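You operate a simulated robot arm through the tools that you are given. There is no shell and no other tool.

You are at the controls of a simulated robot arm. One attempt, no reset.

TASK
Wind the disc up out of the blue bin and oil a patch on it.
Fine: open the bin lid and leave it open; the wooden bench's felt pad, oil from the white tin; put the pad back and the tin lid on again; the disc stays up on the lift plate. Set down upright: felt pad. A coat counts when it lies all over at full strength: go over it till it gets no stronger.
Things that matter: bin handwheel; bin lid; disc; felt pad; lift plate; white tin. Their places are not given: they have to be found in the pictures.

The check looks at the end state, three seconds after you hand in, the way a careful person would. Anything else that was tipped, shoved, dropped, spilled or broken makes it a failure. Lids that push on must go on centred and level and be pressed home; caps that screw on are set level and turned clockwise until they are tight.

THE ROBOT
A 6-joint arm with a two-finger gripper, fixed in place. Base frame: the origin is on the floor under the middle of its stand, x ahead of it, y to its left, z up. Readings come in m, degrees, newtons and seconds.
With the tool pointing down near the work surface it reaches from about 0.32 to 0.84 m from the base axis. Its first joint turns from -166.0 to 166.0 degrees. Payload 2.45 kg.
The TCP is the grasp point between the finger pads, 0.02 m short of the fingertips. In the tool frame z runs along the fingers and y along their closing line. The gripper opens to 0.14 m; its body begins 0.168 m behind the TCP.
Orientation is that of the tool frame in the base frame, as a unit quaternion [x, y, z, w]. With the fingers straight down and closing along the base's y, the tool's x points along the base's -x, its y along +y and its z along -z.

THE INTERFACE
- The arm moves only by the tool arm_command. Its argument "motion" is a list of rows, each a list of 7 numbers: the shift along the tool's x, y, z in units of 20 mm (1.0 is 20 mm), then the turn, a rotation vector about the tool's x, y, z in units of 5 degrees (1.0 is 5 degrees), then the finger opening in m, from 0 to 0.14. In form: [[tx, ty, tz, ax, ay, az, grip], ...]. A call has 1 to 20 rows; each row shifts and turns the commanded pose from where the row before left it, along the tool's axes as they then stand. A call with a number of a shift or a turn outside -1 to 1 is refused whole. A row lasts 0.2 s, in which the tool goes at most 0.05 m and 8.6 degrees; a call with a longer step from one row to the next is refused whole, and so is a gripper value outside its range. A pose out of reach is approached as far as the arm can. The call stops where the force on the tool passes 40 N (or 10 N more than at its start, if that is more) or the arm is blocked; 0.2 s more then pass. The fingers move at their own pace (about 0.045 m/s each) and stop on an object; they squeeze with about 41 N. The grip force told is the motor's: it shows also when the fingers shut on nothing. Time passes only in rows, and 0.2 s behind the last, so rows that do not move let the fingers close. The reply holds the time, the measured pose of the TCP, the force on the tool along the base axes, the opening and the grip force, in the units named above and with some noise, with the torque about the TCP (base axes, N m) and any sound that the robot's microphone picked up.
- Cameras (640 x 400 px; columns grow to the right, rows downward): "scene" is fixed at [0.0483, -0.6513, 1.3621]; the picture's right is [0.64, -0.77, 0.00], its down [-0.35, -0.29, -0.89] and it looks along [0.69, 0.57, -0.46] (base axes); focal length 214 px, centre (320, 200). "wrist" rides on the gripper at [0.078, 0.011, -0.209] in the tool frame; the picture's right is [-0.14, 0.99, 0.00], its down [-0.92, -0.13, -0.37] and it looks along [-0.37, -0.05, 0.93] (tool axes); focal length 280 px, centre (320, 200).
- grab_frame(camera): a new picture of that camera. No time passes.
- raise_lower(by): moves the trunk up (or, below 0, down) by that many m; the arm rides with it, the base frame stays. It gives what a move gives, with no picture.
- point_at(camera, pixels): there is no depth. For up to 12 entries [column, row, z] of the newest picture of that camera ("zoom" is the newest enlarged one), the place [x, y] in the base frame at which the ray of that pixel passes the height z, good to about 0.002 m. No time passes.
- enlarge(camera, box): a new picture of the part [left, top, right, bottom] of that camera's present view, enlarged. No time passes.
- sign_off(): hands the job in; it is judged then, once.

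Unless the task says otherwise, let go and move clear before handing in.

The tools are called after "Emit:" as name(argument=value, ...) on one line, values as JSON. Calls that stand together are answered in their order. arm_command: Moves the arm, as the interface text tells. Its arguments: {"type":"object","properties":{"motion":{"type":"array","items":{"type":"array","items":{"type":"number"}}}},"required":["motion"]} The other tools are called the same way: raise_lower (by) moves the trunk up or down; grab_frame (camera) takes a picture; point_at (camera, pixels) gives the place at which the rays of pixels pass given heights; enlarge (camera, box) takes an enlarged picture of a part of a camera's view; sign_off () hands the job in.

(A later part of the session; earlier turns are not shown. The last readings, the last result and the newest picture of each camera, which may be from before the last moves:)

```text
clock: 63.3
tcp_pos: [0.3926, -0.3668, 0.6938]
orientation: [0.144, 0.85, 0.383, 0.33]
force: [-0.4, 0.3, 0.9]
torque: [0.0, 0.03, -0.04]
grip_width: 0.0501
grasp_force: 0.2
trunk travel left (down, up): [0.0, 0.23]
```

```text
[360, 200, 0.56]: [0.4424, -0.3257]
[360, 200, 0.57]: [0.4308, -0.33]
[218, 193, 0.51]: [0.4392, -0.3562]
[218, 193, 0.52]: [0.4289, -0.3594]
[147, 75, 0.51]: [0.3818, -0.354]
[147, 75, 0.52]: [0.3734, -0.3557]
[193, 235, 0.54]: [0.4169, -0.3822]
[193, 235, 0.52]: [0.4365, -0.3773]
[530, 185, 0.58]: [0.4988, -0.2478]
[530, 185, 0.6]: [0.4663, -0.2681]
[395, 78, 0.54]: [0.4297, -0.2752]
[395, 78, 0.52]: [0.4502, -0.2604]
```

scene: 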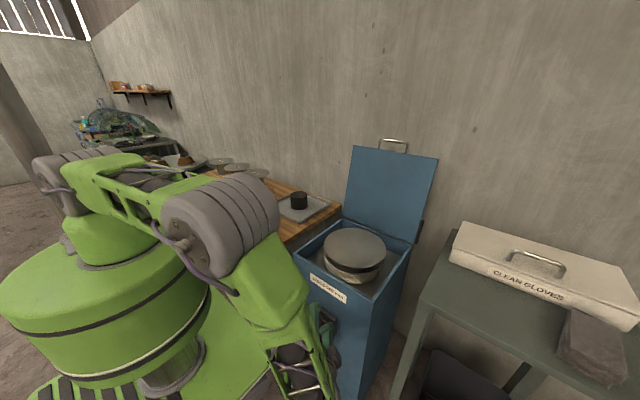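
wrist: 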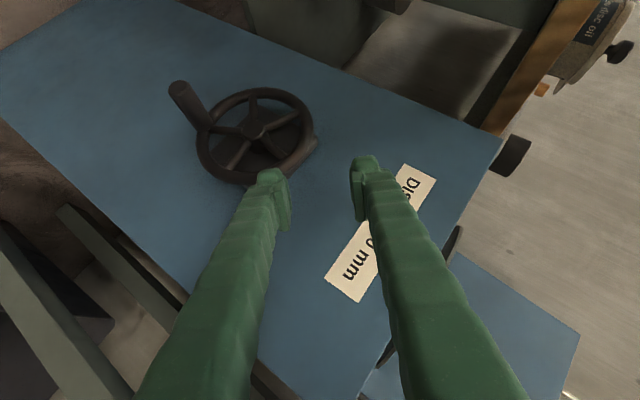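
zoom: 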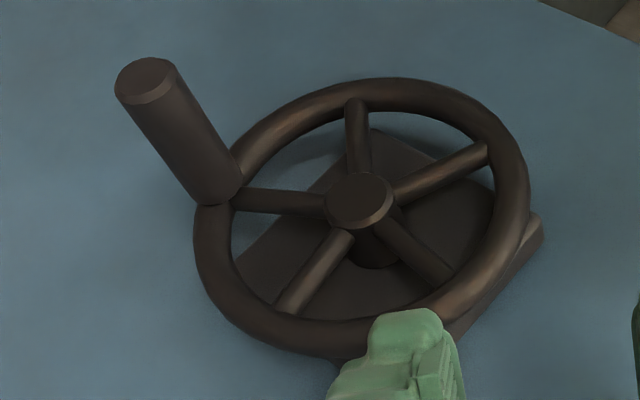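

Geometry is now solid: wheel centre (y −0.330, z 0.569), knob axis (y −0.3575, z 0.519), R≈0.058, φ≈150°. I'll move to a standoff along the new tool axis in front of the knob.

Emit:
arm_command(motion=[[0.581, -0.886, -0.051, 0, 0, 0, 0.05], [0.581, -0.886, -0.051, 0, 0, 0, 0.05], [0.581, -0.886, -0.051, 0, 0, 0, 0.05], [0.581, -0.886, -0.051, 0, 0, 0, 0.05], [0.581, -0.886, -0.051, 0, 0, 0, 0.05], [0.581, -0.886, -0.051, 0, 0, 0, 0.05], [0.581, -0.886, -0.051, 0, 0, 0, 0.05]])

Emit:
grab_frame(camera="wrist")

Emit:
grab_frame(camera="scene")

```text
clock: 64.9
tcp_pos: [0.3319, -0.4132, 0.5682]
orientation: [0.144, 0.851, 0.382, 0.329]
force: [-0.3, 0.6, -0.1]
torque: [0.02, 0.01, -0.01]
grip_width: 0.05
grasp_force: 0.1
trunk travel left (down, up): [0.0, 0.23]
```

```text
taken
```

wrist: 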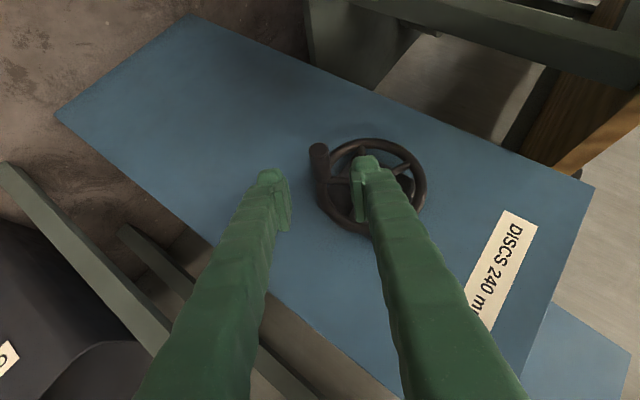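

```text
taken
```

scene: 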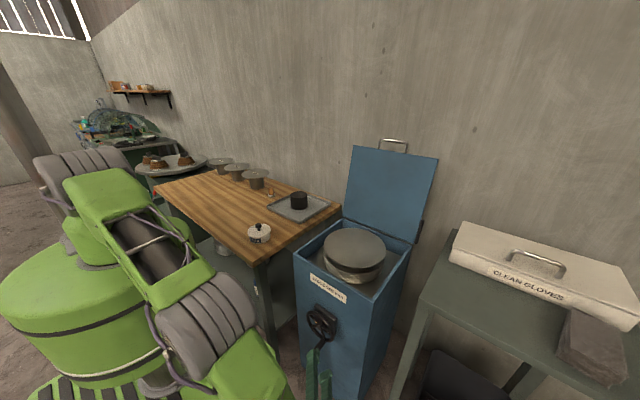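

The knob tip sits at wrist (319,152), lined up on the tool axis. Advancing about 96 mm onto the knob.

Emit:
arm_command(motion=[[0.048, 0, 0.96, 0, 0, 0, 0.05], [0.048, 0, 0.96, 0, 0, 0, 0.05], [0.048, 0, 0.96, 0, 0, 0, 0.05], [0.048, 0, 0.96, 0, 0, 0, 0.05], [0.048, 0, 0.96, 0, 0, 0, 0.05]])

Emit:
enlarge(camera="wrist", box=[250, 110, 430, 270])

Emit:
enlarge(camera="scene", box=[290, 290, 370, 345])

```text
clock: 66.1
tcp_pos: [0.3924, -0.3567, 0.5209]
orientation: [0.144, 0.851, 0.384, 0.329]
force: [0.1, 0.1, -0.8]
torque: [0.02, -0.01, 0.0]
grip_width: 0.05
grasp_force: 0.1
trunk travel left (down, up): [0.0, 0.23]
```

```text
2.50 times, centred on (340, 190) of wrist
```

zoom: 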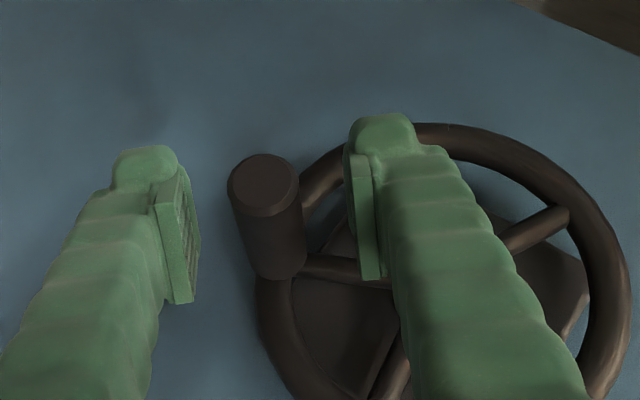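

```text
7.27 times, centred on (330, 318) of scene
```

zoom: 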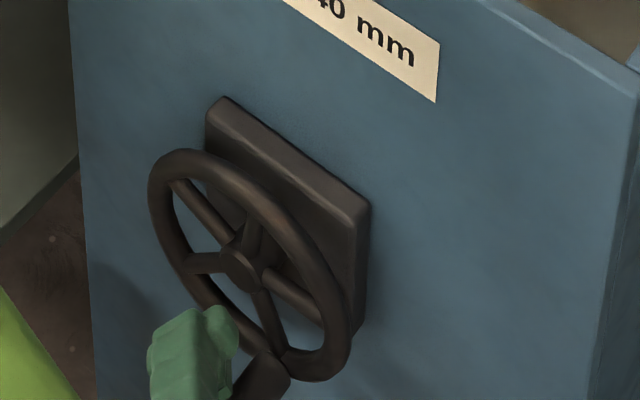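

The knob lies cleanly between the pads. Closing on it and reading forces.

Emit:
arm_command(motion=[[0, 0, 0, 0, 0, 0, 0.0], [0, 0, 0, 0, 0, 0, 0.0], [0, 0, 0, 0, 0, 0, 0.0], [0, 0, 0, 0, 0, 0, 0.0]])

Emit:
enlarge(camera="wrist", box=[250, 110, 430, 270])

```text
clock: 67.1
tcp_pos: [0.3926, -0.3588, 0.5185]
orientation: [0.145, 0.851, 0.383, 0.328]
force: [3.4, -2.2, -5.7]
torque: [-0.08, 0.05, -0.01]
grip_width: 0.0208
grasp_force: 45.6
trunk travel left (down, up): [0.0, 0.23]
```

```text
2.50 times, centred on (340, 190) of wrist
```

zoom: 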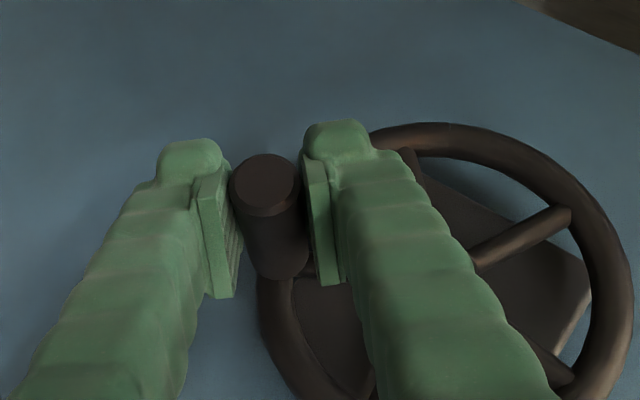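

Gripped at φ≈150° with small residual force. I'll advance 20° along the corrected circle and check.

Emit:
arm_command(motion=[[0.3217, 0.1515, 0.3589, 0, 0, 0, 0.0], [0.2991, 0.2329, 0.3342, 0, 0, 0, 0.0]])

Emit:
enlarge(camera="wrist", box=[250, 110, 430, 270])

Emit:
enlarge(camera="scene", box=[280, 200, 440, 310])

```text
clock: 67.7
tcp_pos: [0.3923, -0.34, 0.5122]
orientation: [0.146, 0.851, 0.382, 0.33]
force: [25.6, -16.2, -6.2]
torque: [0.67, -0.15, -0.33]
grip_width: 0.0205
grasp_force: 45.1
trunk travel left (down, up): [0.0, 0.23]
```

```text
2.50 times, centred on (340, 190) of wrist
```

zoom: 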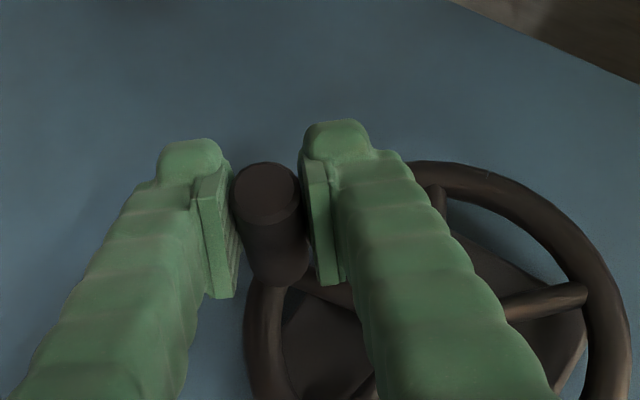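

```text
3.64 times, centred on (360, 255) of scene
```

zoom: 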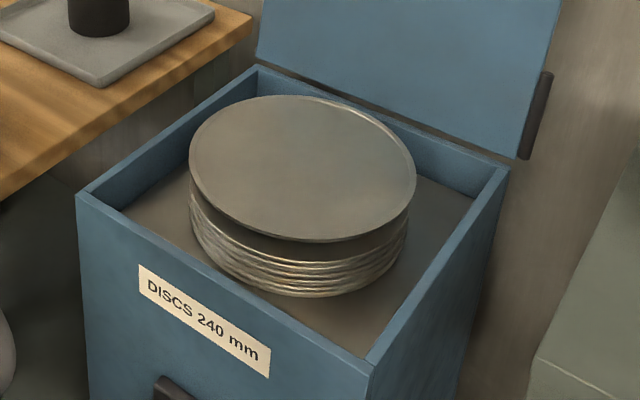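

It turned cleanly by 20° and the disc rose further. I'll relax and re-grip, then go on another 30°.

Emit:
arm_command(motion=[[0, 0, 0, 0, 0, 0, 0.03], [0, 0, 0, 0, 0, 0, 0.03], [0, 0, 0, 0, 0, 0, 0.0], [0, 0, 0, 0, 0, 0, 0.0], [0.2674, 0.3073, 0.2994, 0, 0, 0, 0.0], [0.2275, 0.3723, 0.2554, 0, 0, 0, 0.0], [0.1807, 0.426, 0.2037, 0, 0, 0, 0.0]])

Emit:
enlarge(camera="wrist", box=[250, 110, 430, 270])

Emit:
enlarge(camera="scene", box=[280, 200, 440, 310])

```text
clock: 69.3
tcp_pos: [0.3906, -0.3054, 0.5104]
orientation: [0.146, 0.852, 0.382, 0.325]
force: [10.5, -0.8, -17.3]
torque: [0.2, 0.19, -0.26]
grip_width: 0.0181
grasp_force: 43.7
trunk travel left (down, up): [0.0, 0.23]
stopped in row 7: the force on the tool passed its limit at 45 N (the readings are from after the stop); the commanded pose is now the measured one
```

```text
2.50 times, centred on (340, 190) of wrist
```

zoom: 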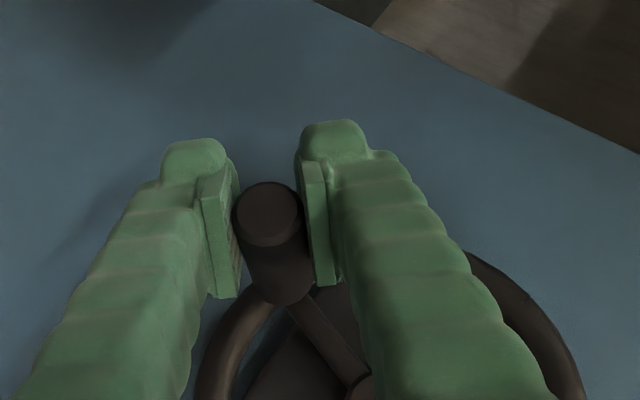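

```text
3.64 times, centred on (360, 255) of scene
```

zoom: 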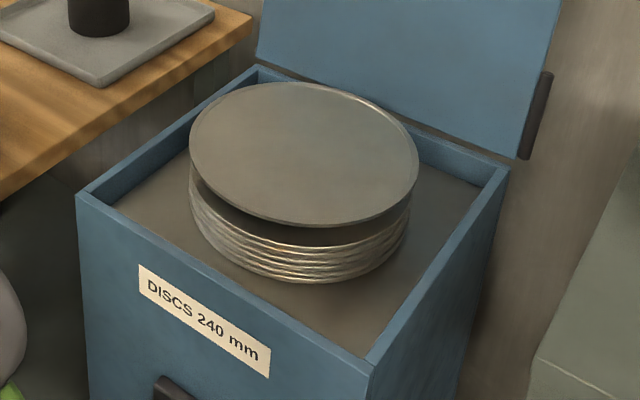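

Top disc is now above the rim (z≈0.83). The knob slipped ~7 mm within the pads, so I'll re-centre on it (φ≈199°) and go on 30° where the pads push squarely.

Emit:
arm_command(motion=[[0, 0, 0, 0, 0, 0, 0.03], [-0.226, -0.05, -0.252, 0, 0, 0, 0.03], [0, 0, 0, 0, 0, 0, 0.0], [0, 0, 0, 0, 0, 0, 0.0], [0.1371, 0.4612, 0.1554, 0, 0, 0, 0.0], [0.0815, 0.4901, 0.0936, 0, 0, 0, 0.0], [0.0234, 0.5042, 0.029, 0, 0, 0, 0.0]])

Emit:
enlarge(camera="wrist", box=[250, 110, 430, 270])

Emit:
enlarge(camera="scene", box=[280, 200, 440, 310])

```text
clock: 71.1
tcp_pos: [0.3889, -0.2828, 0.53]
orientation: [0.144, 0.853, 0.386, 0.322]
force: [2.5, 0.0, -6.8]
torque: [0.16, 0.18, -0.04]
grip_width: 0.0193
grasp_force: 44.3
trunk travel left (down, up): [0.0, 0.23]
stopped in row 7: the force on the tool passed its limit at 41 N (the readings are from after the stop); the commanded pose is now the measured one
```

```text
2.50 times, centred on (340, 190) of wrist
```

zoom: 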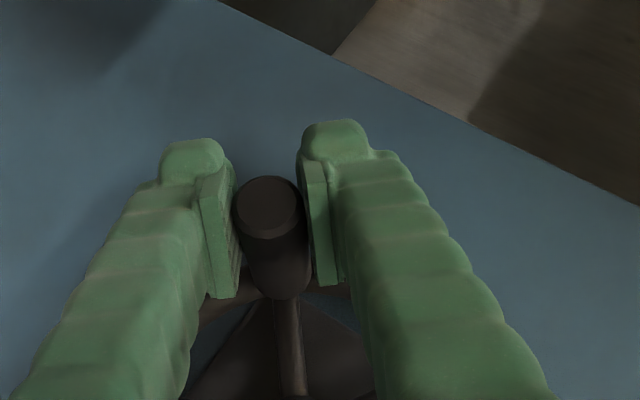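

```text
3.64 times, centred on (360, 255) of scene
```

zoom: 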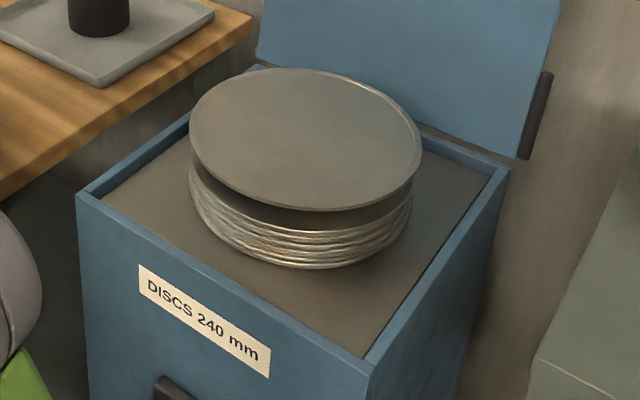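

Disc top is at about z≈0.85 and the plate nears the rim. Re-gripping at φ≈230° and continuing upward on the left side.

Emit:
arm_command(motion=[[0, 0, 0, 0, 0, 0, 0.03], [-0.11, 0, -0.12, 0, 0, 0, 0.03], [0, 0, 0, 0, 0, 0, 0.0], [0, 0, 0, 0, 0, 0, 0.0], [-0.0471, 0.5007, -0.0494, 0, 0, 0, 0.0], [-0.1044, 0.4812, -0.1134, 0, 0, 0, 0.0], [-0.1586, 0.447, -0.1738, 0, 0, 0, 0.0]])

Emit:
enlarge(camera="wrist", box=[250, 110, 430, 270])

Emit:
enlarge(camera="scene", box=[280, 200, 440, 310])

```text
clock: 72.7
tcp_pos: [0.39, -0.2679, 0.5606]
orientation: [0.143, 0.852, 0.391, 0.319]
force: [-1.9, 30.9, -19.4]
torque: [0.76, 0.2, 0.33]
grip_width: 0.0185
grasp_force: 43.7
trunk travel left (down, up): [0.0, 0.23]
```

```text
2.50 times, centred on (340, 190) of wrist
```

zoom: 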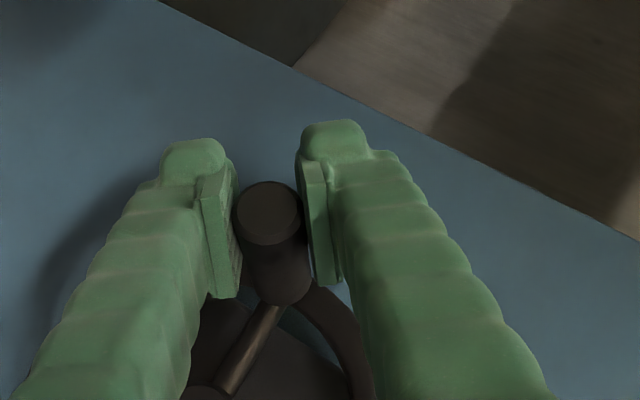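

```text
3.64 times, centred on (360, 255) of scene
```

zoom: 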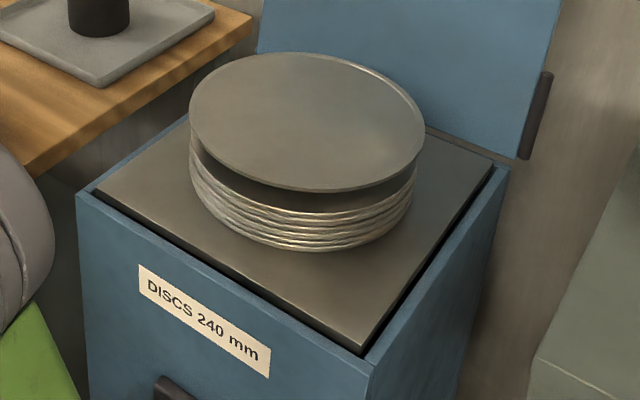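

The lift plate is now about level with the rim and the whole stack is out (disc top ≈0.875). I'll re-grip and turn a bit further to see whether there is an end stop.

Emit:
arm_command(motion=[[0, 0, 0, 0, 0, 0, 0.03], [0, 0, 0, 0, 0, 0, 0.03], [0, 0, 0, 0, 0, 0, 0.0], [0, 0, 0, 0, 0, 0, 0.0], [-0.2125, 0.3937, -0.2342, 0, 0, 0, 0.0], [-0.2548, 0.3327, -0.2816, 0, 0, 0, 0.0]])

Emit:
enlarge(camera="wrist", box=[250, 110, 430, 270])

Emit:
enlarge(camera="scene", box=[280, 200, 440, 310])

```text
clock: 74.0
tcp_pos: [0.3893, -0.2737, 0.5718]
orientation: [0.146, 0.854, 0.383, 0.319]
force: [12.9, 1.8, -13.0]
torque: [-0.17, -0.1, -0.33]
grip_width: 0.0201
grasp_force: 45.1
trunk travel left (down, up): [0.0, 0.23]
stopped in row 6: the force on the tool passed its limit at 57 N (the readings are from after the stop); the commanded pose is now the measured one
```

```text
2.50 times, centred on (340, 190) of wrist
```

zoom: 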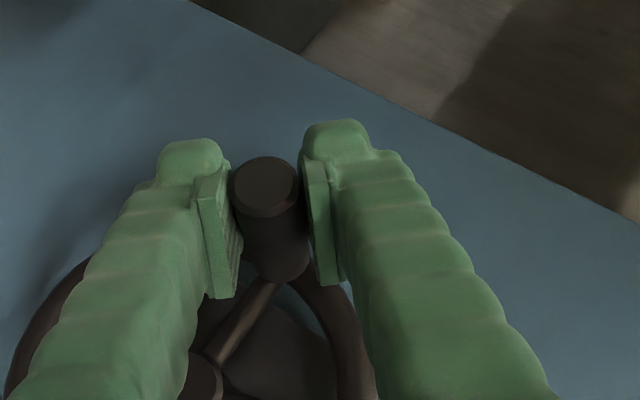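

```text
3.64 times, centred on (360, 255) of scene
```

zoom: 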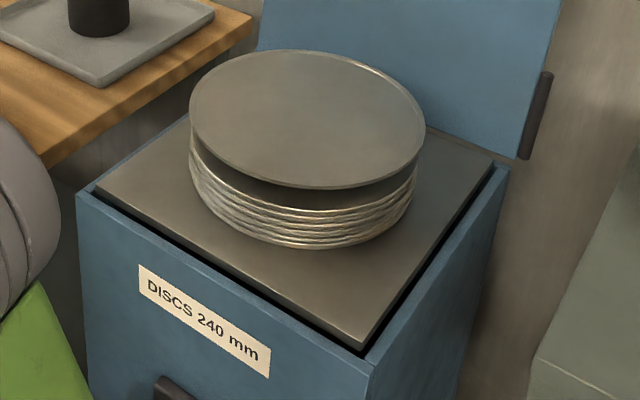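

It advanced only ~6° (to φ≈270°) and the force hit 57 N, so this may be the top stop. I'll re-grip and push once more a little to confirm.

Emit:
arm_command(motion=[[0, 0, 0, 0, 0, 0, 0.03], [0, 0, 0, 0, 0, 0, 0.03], [0, 0, 0, 0, 0, 0, 0.0], [0, 0, 0, 0, 0, 0, 0.0], [-0.115, 0.19, -0.127, 0, 0, 0, 0.0], [-0.12, 0.18, -0.132, 0, 0, 0, 0.0]])

Emit:
enlarge(camera="wrist", box=[250, 110, 430, 270])

Emit:
enlarge(camera="scene", box=[280, 200, 440, 310])

```text
clock: 75.3
tcp_pos: [0.3897, -0.2746, 0.5723]
orientation: [0.148, 0.857, 0.38, 0.316]
force: [8.0, 0.1, -16.8]
torque: [-0.3, 0.06, -0.41]
grip_width: 0.0207
grasp_force: 44.8
trunk travel left (down, up): [0.0, 0.23]
stopped in row 6: the force on the tool passed its limit at 48 N (the readings are from after the stop); the commanded pose is now the measured one
```

```text
2.50 times, centred on (340, 190) of wrist
```

zoom: 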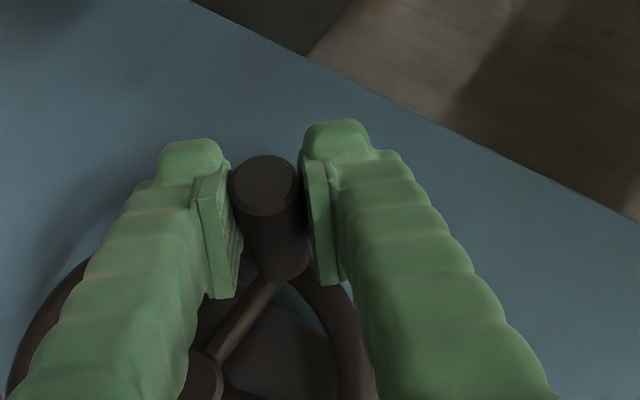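

```text
3.64 times, centred on (360, 255) of scene
```

zoom: 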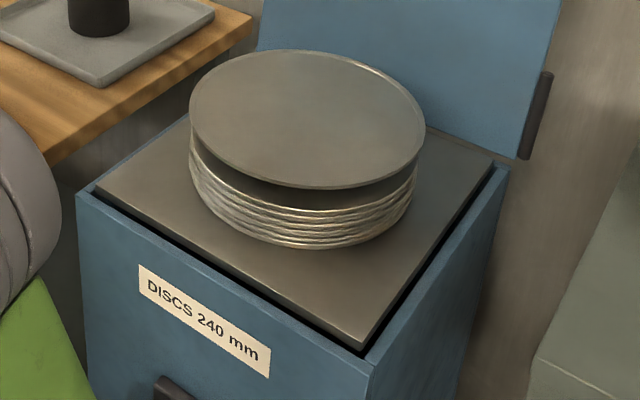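

The wheel is at its upper stop (no further motion), so the lift is fully up. I release and back off along the tool axis.

Emit:
arm_command(motion=[[0, 0, 0, 0, 0, 0, 0.04], [0, 0, 0, 0, 0, 0, 0.05], [0, 0, -1, 0, 0, 0, 0.05], [0, 0, -1, 0, 0, 0, 0.05], [0, 0, -1, 0, 0, 0, 0.05], [0, 0, -1, 0, 0, 0, 0.05], [0, 0, -1, 0, 0, 0, 0.05], [0, 0, -1, 0, 0, 0, 0.05]])

Emit:
grab_frame(camera="scene")

Emit:
grab_frame(camera="wrist")

```text
clock: 77.1
tcp_pos: [0.3114, -0.339, 0.6349]
orientation: [0.147, 0.856, 0.38, 0.318]
force: [0.3, -1.0, 0.4]
torque: [0.0, 0.0, 0.02]
grip_width: 0.0501
grasp_force: 0.1
trunk travel left (down, up): [0.0, 0.23]
```

```text
taken
```

scene: 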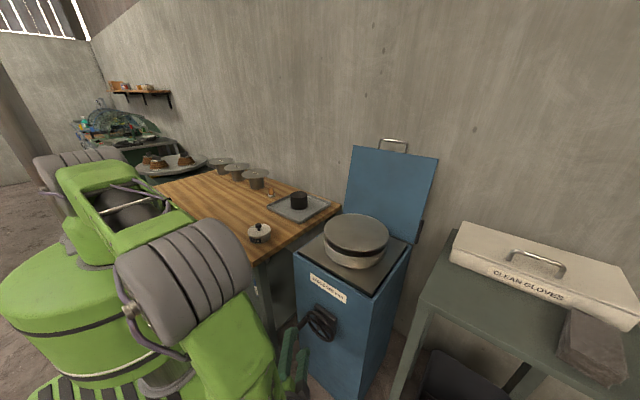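

```text
taken
```

wrist: 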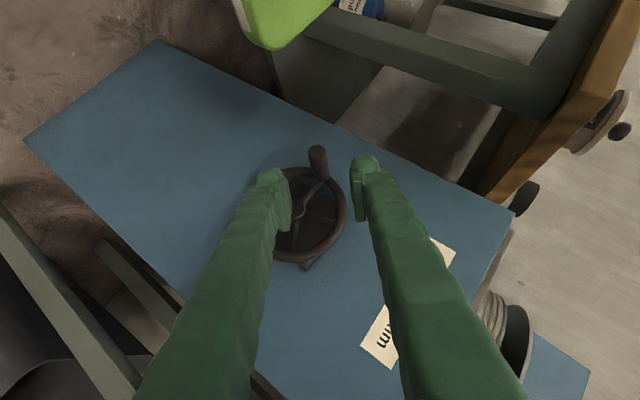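

The stack stays up after release. I'll raise the trunk back, lift the arm, and return to tool-down to view the disc from above.

Emit:
raise_lower(by=0.1)

Emit:
arm_command(motion=[[-0.581, 0.9685, -0.641, 0, 0, 0, 0.05], [-0.581, 0.9685, -0.641, 0, 0, 0, 0.05], [-0.581, 0.9685, -0.641, 0, 0, 0, 0.05], [-0.581, 0.9685, -0.641, 0, 0, 0, 0.05], [-0.581, 0.9685, -0.641, 0, 0, 0, 0.05], [-0.581, 0.9685, -0.641, 0, 0, 0, 0.05], [-0.581, 0.9685, -0.641, 0, 0, 0, 0.05], [-0.581, 0.9685, -0.641, 0, 0, 0, 0.05], [-0.581, 0.9685, -0.641, 0, 0, 0, 0.05], [-0.581, 0.9685, -0.641, 0, 0, 0, 0.05], [-0.581, 0.9685, -0.641, 0, 0, 0, 0.05], [-0.581, 0.9685, -0.641, 0, 0, 0, 0.05], [-0.581, 0.9685, -0.641, 0, 0, 0, 0.05], [-0.581, 0.9685, -0.641, 0, 0, 0, 0.05]])

```text
clock: 78.4
tcp_pos: [0.3109, -0.3401, 0.7347]
orientation: [0.148, 0.856, 0.381, 0.317]
force: [0.2, -0.8, 0.0]
torque: [-0.03, 0.03, 0.03]
grip_width: 0.0497
grasp_force: 0.0
trunk travel left (down, up): [-0.1, 0.13]
```

```text
clock: 81.4
tcp_pos: [0.3195, -0.3384, 1.0996]
orientation: [0.148, 0.856, 0.382, 0.317]
force: [-0.2, -0.4, -0.7]
torque: [-0.03, 0.01, 0.01]
grip_width: 0.0501
grasp_force: 0.1
trunk travel left (down, up): [-0.1, 0.13]
```

Now I rotate back to tool-down.

Emit:
arm_command(motion=[[0, 0, 0, 0.708, 0.588, -0.274, 0.05], [0, 0, 0, 0.708, 0.588, -0.274, 0.05], [0, 0, 0, 0.708, 0.588, -0.274, 0.05], [0, 0, 0, 0.708, 0.588, -0.274, 0.05], [0, 0, 0, 0.708, 0.588, -0.274, 0.05], [0, 0, 0, 0.708, 0.588, -0.274, 0.05], [0, 0, 0, 0.708, 0.588, -0.274, 0.05], [0, 0, 0, 0.708, 0.588, -0.274, 0.05], [0, 0, 0, 0.708, 0.588, -0.274, 0.05], [0, 0, 0, 0.708, 0.588, -0.274, 0.05], [0, 0, 0, 0.708, 0.588, -0.274, 0.05], [0, 0, 0, 0.708, 0.588, -0.274, 0.05], [0, 0, 0, 0.708, 0.588, -0.274, 0.05]])

Emit:
grab_frame(camera="wrist")

Emit:
grab_frame(camera="scene")

```text
clock: 84.2
tcp_pos: [0.3191, -0.3381, 1.0974]
orientation: [0.0, 1.0, -0.001, -0.001]
force: [0.8, 0.4, 0.1]
torque: [0.0, -0.03, 0.02]
grip_width: 0.0501
grasp_force: 0.1
trunk travel left (down, up): [-0.1, 0.13]
```

```text
taken
```

wrist: 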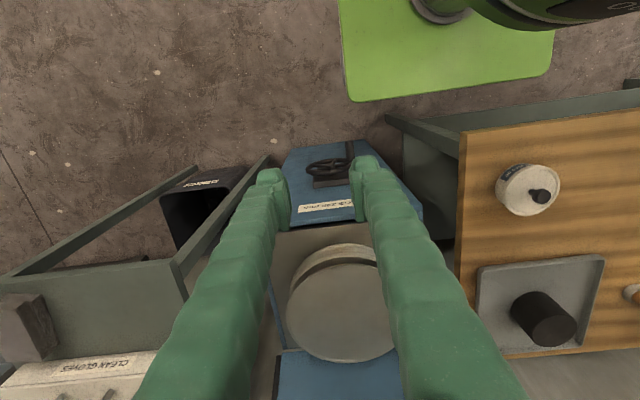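

```text
taken
```

scene: 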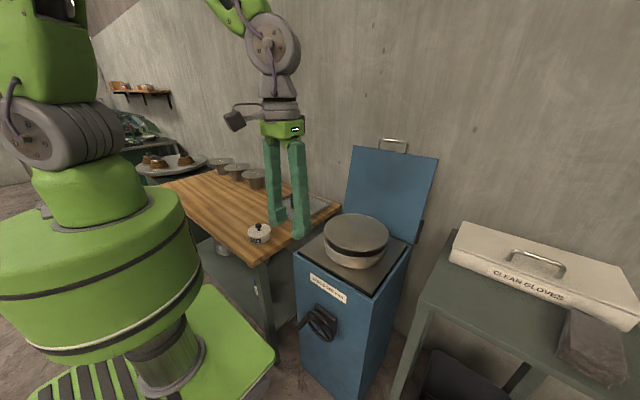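

Tool-down is restored and clear. I'll zoom on the disc top for any marked patch, and on the bench items.

Emit:
enlarge(camera="scene", box=[310, 200, 410, 275])

Emit:
enlarge(camera="wrist", box=[460, 120, 640, 360])

Emit:
enlarge(camera="scene", box=[230, 170, 350, 260])

```text
5.33 times, centred on (360, 238) of scene
```

zoom: 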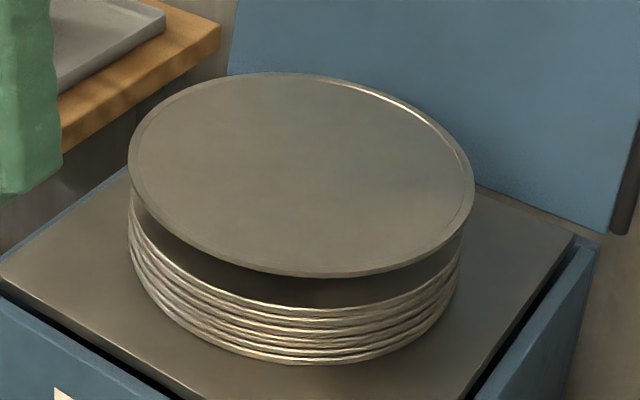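

```text
1.67 times, centred on (550, 240) of wrist
```

zoom: 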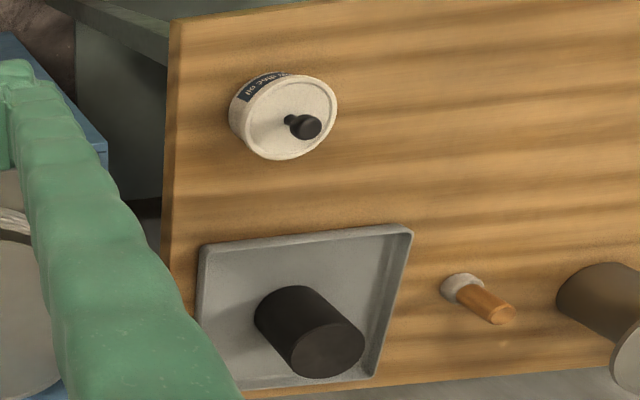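

```text
4.44 times, centred on (290, 215) of scene
```

zoom: 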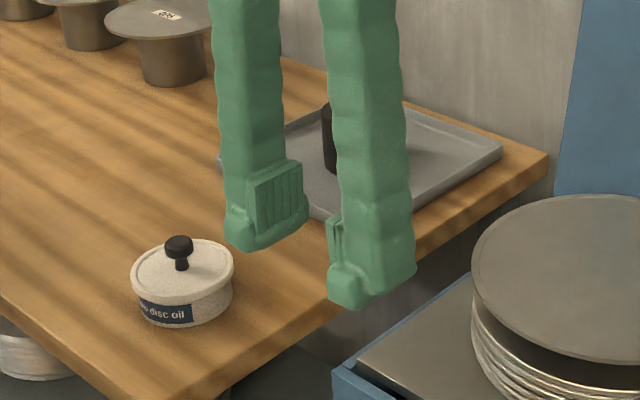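

No marked patch is visible on the disc, and the felt pad is the white puck with an orange handle; the tin is labelled "disc oil" with a knobbed lid. I'll move over the tin for a closer look.

Emit:
arm_command(motion=[[-0.1, 0.97, 0, 0, 0, 0, 0.05], [-0.1, 0.97, 0, 0, 0, 0, 0.05], [-0.1, 0.97, 0, 0, 0, 0, 0.05], [-0.1, 0.97, 0, 0, 0, 0, 0.05], [-0.1, 0.97, 0, 0, 0, 0, 0.05], [-0.1, 0.97, 0, 0, 0, 0, 0.05], [-0.1, 0.97, 0, 0, 0, 0, 0.05], [-0.1, 0.97, 0, 0, 0, 0, 0.05], [-0.1, 0.97, 0, 0, 0, 0, 0.05], [-0.1, 0.97, 0, 0, 0, 0, 0.05], [-0.1, 0.97, 0, 0, 0, 0, 0.05], [-0.1, 0.97, 0, 0, 0, 0, 0.05], [-0.1, 0.97, 0, 0, 0, 0, 0.05], [-0.1, 0.97, 0, 0, 0, 0, 0.05], [-0.1, 0.97, 0, 0, 0, 0, 0.05], [-0.1, 0.97, 0, 0, 0, 0, 0.05], [-0.1, 0.97, 0, 0, 0, 0, 0.05], [-0.1, 0.97, 0, 0, 0, 0, 0.05], [-0.1, 0.7, 0, 0, 0, 0, 0.05]])

Emit:
grab_frame(camera="wrist")

Emit:
grab_frame(camera="scene")

```text
clock: 88.2
tcp_pos: [0.3576, 0.0253, 1.0987]
orientation: [0.0, 1.0, -0.001, 0.0]
force: [0.1, -0.5, -0.1]
torque: [-0.01, -0.01, 0.0]
grip_width: 0.0501
grasp_force: 0.1
trunk travel left (down, up): [-0.1, 0.13]
```

```text
taken
```

wrist: 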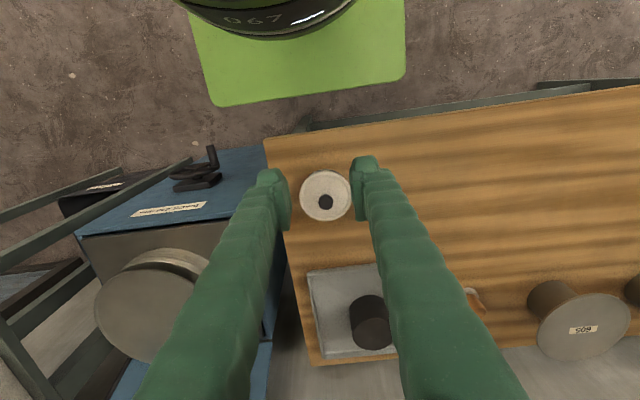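

```text
taken
```

scene: 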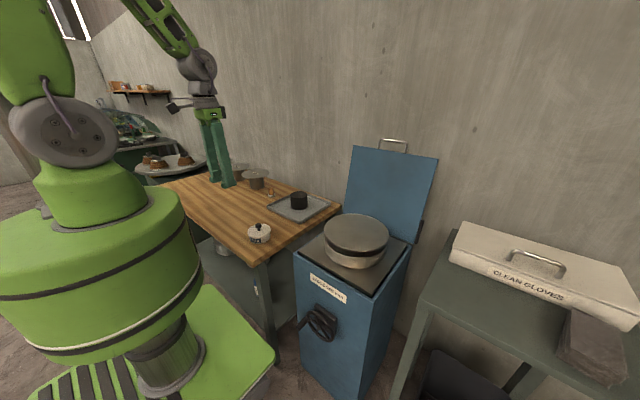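

The tin is nearly centred in the wrist view at (325,195). Zooming on it and on the pad.

Emit:
enlarge(camera="wrist", box=[285, 160, 365, 230])

Emit:
enlarge(camera="scene", box=[240, 215, 280, 250])

Emit:
enlarge(camera="scene", box=[255, 175, 290, 205])

Emit:
point_at(camera="wrist", pixels=[[325, 195, 0.85], [325, 202, 0.86], [300, 195, 0.85], [350, 195, 0.85], [325, 170, 0.85], [325, 220, 0.85]])

```text
5.71 times, centred on (325, 195) of wrist
```

zoom: 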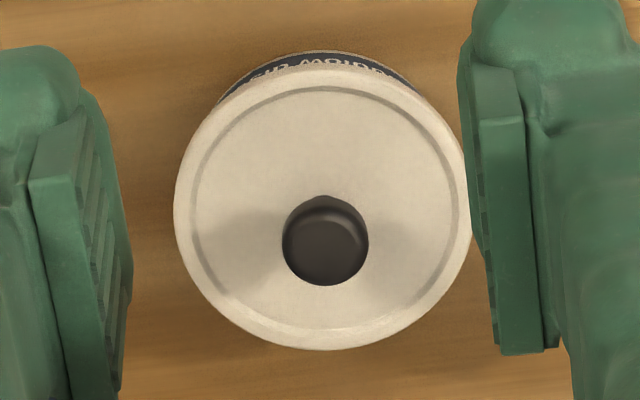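

```text
11.43 times, centred on (260, 232) of scene
```

zoom: 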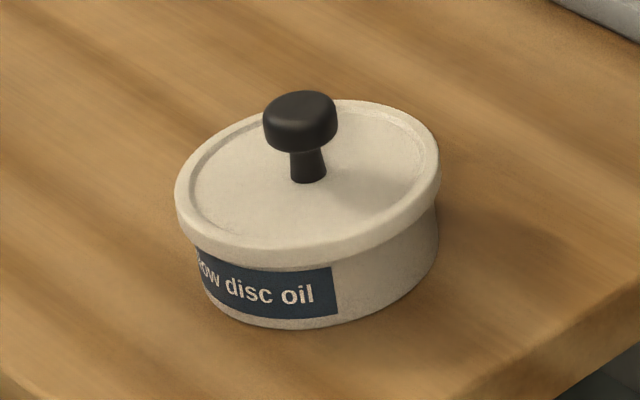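

```text
13.33 times, centred on (272, 190) of scene
```

zoom: 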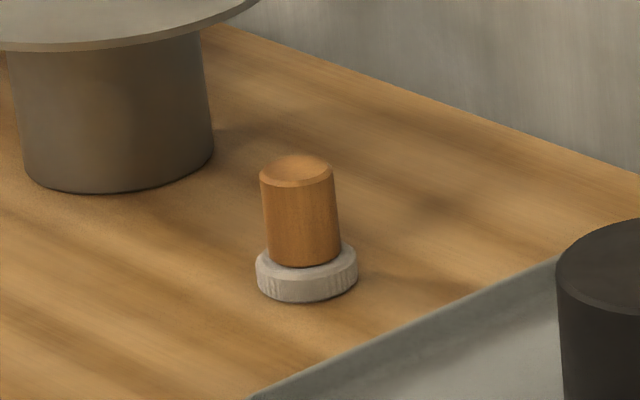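

```text
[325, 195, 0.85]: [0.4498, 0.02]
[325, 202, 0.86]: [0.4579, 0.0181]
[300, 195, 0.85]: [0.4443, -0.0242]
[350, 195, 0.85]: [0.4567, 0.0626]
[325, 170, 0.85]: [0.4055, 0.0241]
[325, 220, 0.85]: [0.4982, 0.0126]
```

I'll triangulate the lid top, knob, and pad precisely using both cameras.

Emit:
point_at(camera="scene", pixels=[[258.4, 224.1, 0.85], [258.4, 224.1, 0.87], [258.9, 229.5, 0.82], [258.9, 229.5, 0.84], [258.6, 238.5, 0.78], [258.6, 238.5, 0.8], [270.5, 186.8, 0.85], [270.5, 186.8, 0.87], [271.0, 196.5, 0.78], [271.0, 196.5, 0.8]])

Emit:
point_at(camera="wrist", pixels=[[325.9, 202.9, 0.85], [325.9, 202.9, 0.87], [325.35, 196.2, 0.82], [325.35, 196.2, 0.84]])

```text
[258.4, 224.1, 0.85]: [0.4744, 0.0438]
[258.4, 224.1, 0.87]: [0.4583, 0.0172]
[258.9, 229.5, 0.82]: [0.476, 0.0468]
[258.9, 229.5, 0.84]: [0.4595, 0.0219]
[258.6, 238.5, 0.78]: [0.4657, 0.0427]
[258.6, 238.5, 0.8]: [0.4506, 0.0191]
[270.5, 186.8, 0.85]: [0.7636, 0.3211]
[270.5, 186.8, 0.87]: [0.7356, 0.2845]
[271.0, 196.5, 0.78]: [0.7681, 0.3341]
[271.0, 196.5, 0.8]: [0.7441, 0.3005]
```

```text
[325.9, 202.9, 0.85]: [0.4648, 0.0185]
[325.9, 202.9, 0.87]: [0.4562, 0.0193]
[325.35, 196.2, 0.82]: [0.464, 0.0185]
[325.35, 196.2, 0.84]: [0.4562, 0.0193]
```

Lid top is at z≈0.842 centred (0.457, 0.019), knob cap top at ≈0.869. I'll descend to just above the knob.

Emit:
arm_command(motion=[[-0.497, -0.03, 0.993, 0, 0, 0, 0.06], [-0.497, -0.03, 0.993, 0, 0, 0, 0.06], [-0.497, -0.03, 0.993, 0, 0, 0, 0.06], [-0.497, -0.03, 0.993, 0, 0, 0, 0.06], [-0.497, -0.03, 0.993, 0, 0, 0, 0.06], [-0.497, -0.03, 0.993, 0, 0, 0, 0.06], [-0.497, -0.03, 0.993, 0, 0, 0, 0.06], [-0.497, -0.03, 0.993, 0, 0, 0, 0.06], [-0.497, -0.03, 0.993, 0, 0, 0, 0.06]])

Emit:
grab_frame(camera="wrist")

Emit:
enlarge(camera="scene", box=[220, 190, 300, 250])

```text
clock: 90.2
tcp_pos: [0.4469, 0.0189, 0.9179]
orientation: [0.0, 1.0, -0.002, 0.0]
force: [0.4, 0.2, 0.3]
torque: [0.01, 0.0, 0.03]
grip_width: 0.0599
grasp_force: 0.1
trunk travel left (down, up): [-0.1, 0.13]
```

```text
taken
```

wrist: 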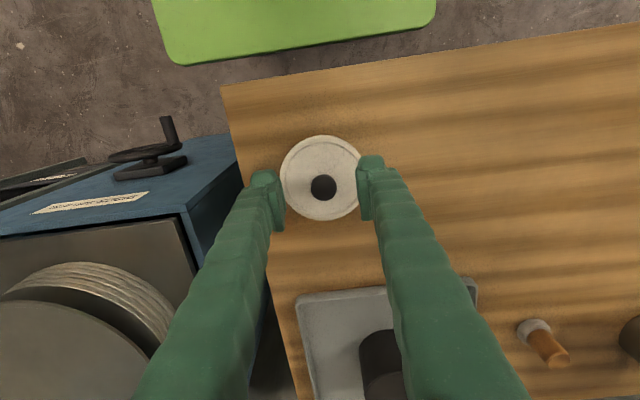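

```text
6.67 times, centred on (260, 220) of scene
```

zoom: 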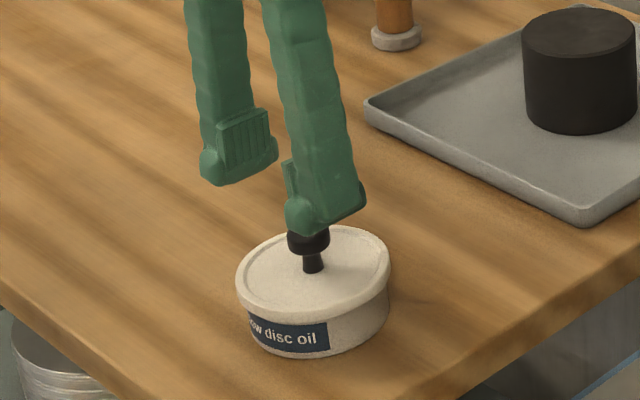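

The knob shows at wrist (324,187) and the lid rim centre near (321,178). I'll refine with a zoom.

Emit:
enlarge(camera="wrist", box=[270, 125, 374, 225])

Emit:
point_at(camera="wrist", pixels=[[324, 187, 0.869], [321, 178, 0.842], [280, 178, 0.842], [362, 178, 0.842], [321, 136, 0.842], [321, 220, 0.842]])

```text
4.00 times, centred on (322, 175) of wrist
```

zoom: 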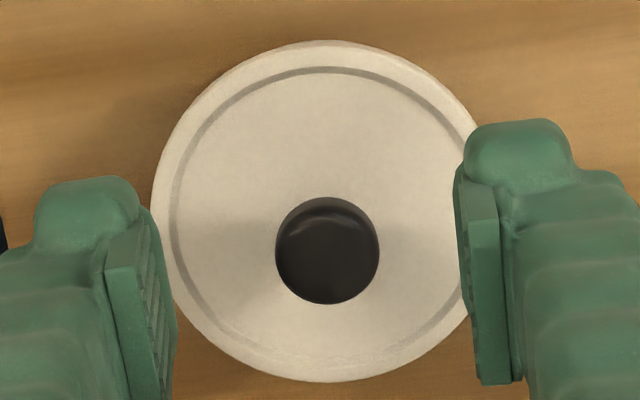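

```text
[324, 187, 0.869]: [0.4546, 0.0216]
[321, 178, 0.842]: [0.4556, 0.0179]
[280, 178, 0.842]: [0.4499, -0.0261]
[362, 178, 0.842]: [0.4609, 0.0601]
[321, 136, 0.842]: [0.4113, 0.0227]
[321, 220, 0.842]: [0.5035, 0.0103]
```

Knob centre ≈(0.456, 0.020). I'll descend so the fingertips end just above the lid top (TCP z≈0.866) and close on the knob.

Emit:
arm_command(motion=[[-0.152, 0.018, 0.865, 0, 0, 0, 0.06], [-0.152, 0.018, 0.865, 0, 0, 0, 0.06], [-0.152, 0.018, 0.865, 0, 0, 0, 0.06], [0, 0, 0, 0, 0, 0, 0.06]])

Emit:
enlarge(camera="scene", box=[230, 205, 290, 250])

Emit:
enlarge(camera="wrist", box=[250, 125, 394, 245])

```text
clock: 91.2
tcp_pos: [0.4584, 0.0195, 0.8641]
orientation: [-0.001, 1.0, -0.001, 0.0]
force: [0.6, -0.5, 0.6]
torque: [0.0, 0.01, -0.02]
grip_width: 0.06
grasp_force: 0.0
trunk travel left (down, up): [-0.1, 0.13]
```

```text
8.89 times, centred on (260, 228) of scene
```

zoom: 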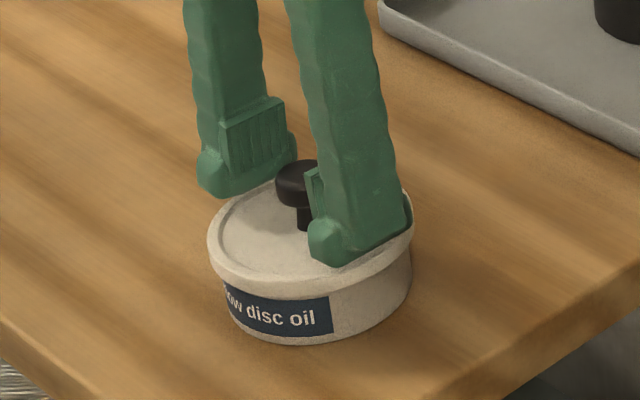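

```text
3.33 times, centred on (322, 185) of wrist
```

zoom: 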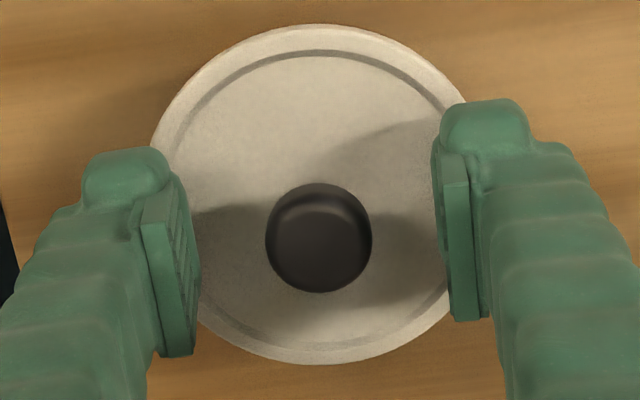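

The knob is centred between the pads with no contact. Closing.

Emit:
arm_command(motion=[[0, 0, -0.05, 0, 0, 0, 0.0], [0, 0, 0, 0, 0, 0, 0.0], [0, 0, 0, 0, 0, 0, 0.0], [0, 0, 0, 0, 0, 0, 0.0]])

Emit:
enlarge(camera="scene", box=[230, 205, 290, 250])

```text
clock: 92.2
tcp_pos: [0.4562, 0.0194, 0.8664]
orientation: [0.0, 1.0, -0.002, 0.0]
force: [0.0, -0.9, -0.1]
torque: [0.0, -0.01, 0.01]
grip_width: 0.0227
grasp_force: 39.7
trunk travel left (down, up): [-0.1, 0.13]
heard: snap
```

```text
8.89 times, centred on (260, 228) of scene
```

zoom: 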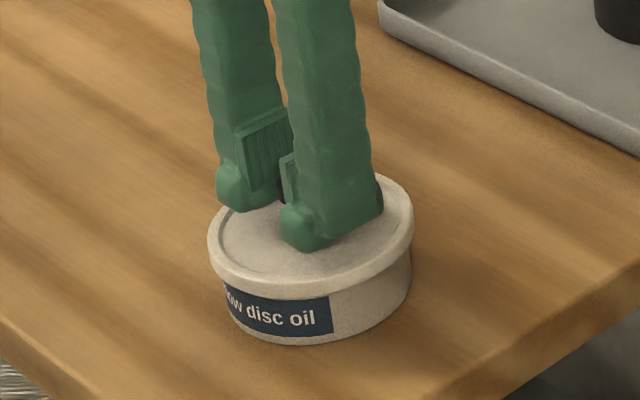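

Gripped the knob (22.7 mm) and heard a snap – likely the lid seal letting go. Lifting gently and checking the tin stays put.

Emit:
arm_command(motion=[[0, 0, -0.2, 0, 0, 0, 0.0], [0, 0, -0.3, 0, 0, 0, 0.0], [0, 0, -0.4, 0, 0, 0, 0.0], [0, 0, -0.5, 0, 0, 0, 0.0]])

Emit:
enlarge(camera="scene", box=[230, 195, 290, 250])

Emit:
grab_frame(camera="wrist")

```text
clock: 93.2
tcp_pos: [0.4565, 0.0207, 0.8953]
orientation: [0.0, 1.0, -0.002, 0.0]
force: [-1.0, -0.3, 0.1]
torque: [-0.01, -0.01, 0.0]
grip_width: 0.0219
grasp_force: 41.3
trunk travel left (down, up): [-0.1, 0.13]
```

```text
7.27 times, centred on (260, 222) of scene
```

zoom: 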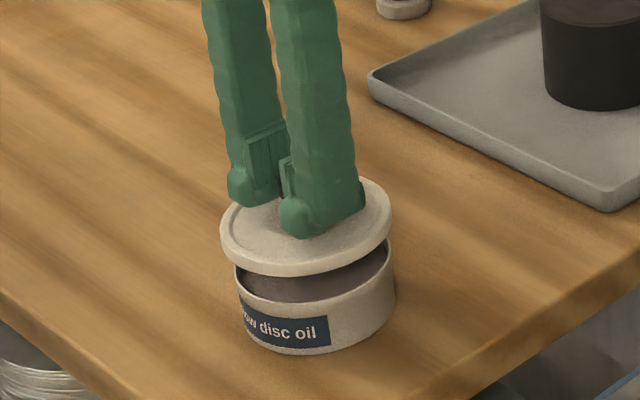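

```text
taken
```

wrist: 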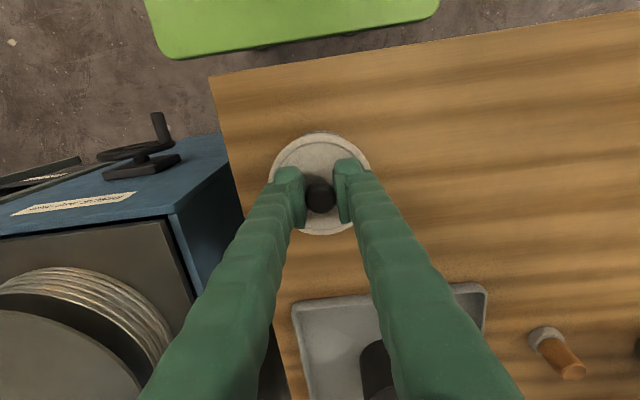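

The lid is off and the oil is visible in the tin. I'll carry the lid to a free bench spot near (0.457, 0.22).

Emit:
arm_command(motion=[[0, 0, -1, 0, 0, 0, 0.0], [0, 0, -1, 0, 0, 0, 0.0], [0, 0.3, -0.5, 0, 0, 0, 0.0], [0, 1, 0, 0, 0, 0, 0.0], [0, 1, 0, 0, 0, 0, 0.0], [0, 1, 0, 0, 0, 0, 0.0], [0, 1, 0, 0, 0, 0, 0.0], [0, 1, 0, 0, 0, 0, 0.0], [0, 1, 0, 0, 0, 0, 0.0], [0, 1, 0, 0, 0, 0, 0.0], [0, 1, 0, 0, 0, 0, 0.0], [0, 1, 0, 0, 0, 0, 0.0], [0, 0.7, 0, 0, 0, 0, 0.0], [0, 0, 1, 0, 0, 0, 0.0], [0, 0, 1, 0, 0, 0, 0.0], [0, 0, 1, 0, 0, 0, 0.0], [0, 0, 0.8, 0, 0, 0, 0.0]])

Emit:
grab_frame(camera="scene")

Emit:
grab_frame(camera="wrist")

```text
clock: 96.8
tcp_pos: [0.4566, 0.2201, 0.8687]
orientation: [0.0, 1.0, -0.001, 0.0]
force: [0.1, 0.3, -0.6]
torque: [-0.01, 0.0, 0.05]
grip_width: 0.0222
grasp_force: 40.7
trunk travel left (down, up): [-0.1, 0.13]
```

```text
taken
```

scene: 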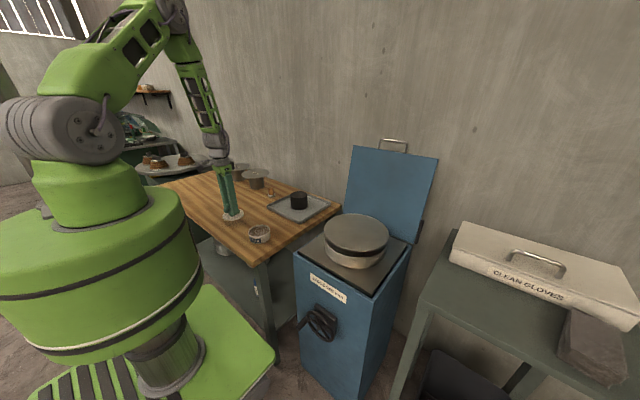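

```text
taken
```

wrist: 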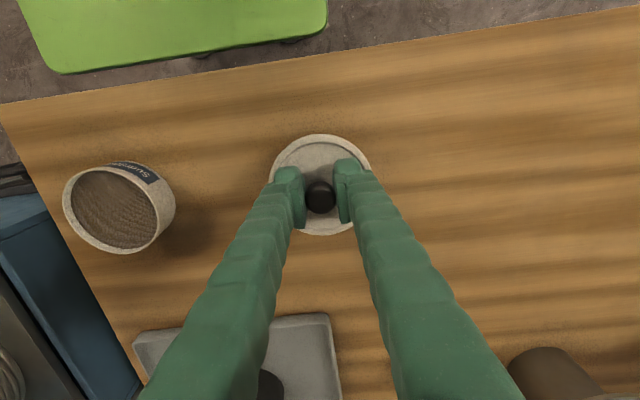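

The lid hangs above a free spot at (0.457, 0.220). Lowering in small steps until contact.

Emit:
arm_command(motion=[[0, 0, 0.4, 0, 0, 0, 0.0], [0, 0, 0.4, 0, 0, 0, 0.0], [0, 0, 0.3, 0, 0, 0, 0.0]])

Emit:
enlarge(camera="scene", box=[200, 185, 270, 240])

```text
clock: 97.6
tcp_pos: [0.4552, 0.2185, 0.847]
orientation: [0.001, 1.0, -0.002, 0.0]
force: [-0.5, 1.0, -0.1]
torque: [0.02, -0.05, -0.01]
grip_width: 0.022
grasp_force: 40.8
trunk travel left (down, up): [-0.1, 0.13]
```

```text
7.27 times, centred on (235, 212) of scene
```

zoom: 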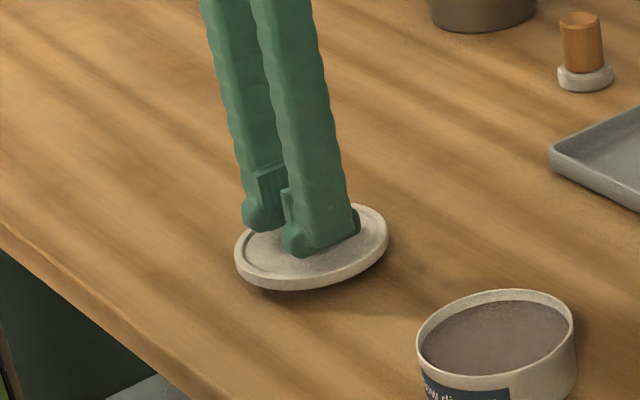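

A shadow gap of about 1–1.5 cm remains under the lid. Continuing down in 4 mm steps.

Emit:
arm_command(motion=[[0, 0, 0.2, 0, 0, 0, 0.0], [0, 0, 0.2, 0, 0, 0, 0.0], [0, 0, 0.15, 0, 0, 0, 0.0], [0, 0, 0.1, 0, 0, 0, 0.0]])

Emit:
enlarge(camera="scene", box=[200, 185, 270, 240])

```text
clock: 98.6
tcp_pos: [0.4561, 0.2196, 0.8349]
orientation: [0.0, 1.0, -0.001, 0.001]
force: [-0.1, 2.6, 10.2]
torque: [-0.07, 0.19, 0.03]
grip_width: 0.0219
grasp_force: 40.5
trunk travel left (down, up): [-0.1, 0.13]
```

```text
7.27 times, centred on (235, 212) of scene
```

zoom: 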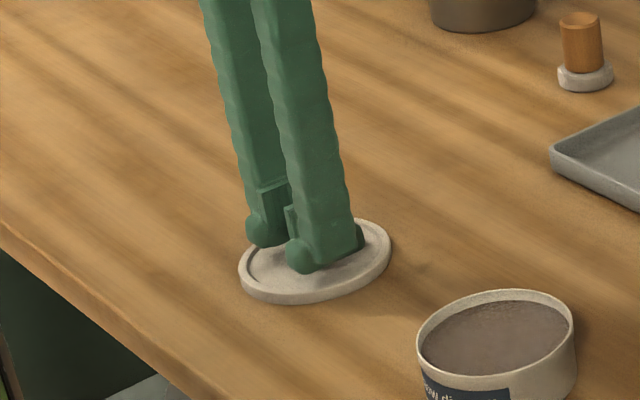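

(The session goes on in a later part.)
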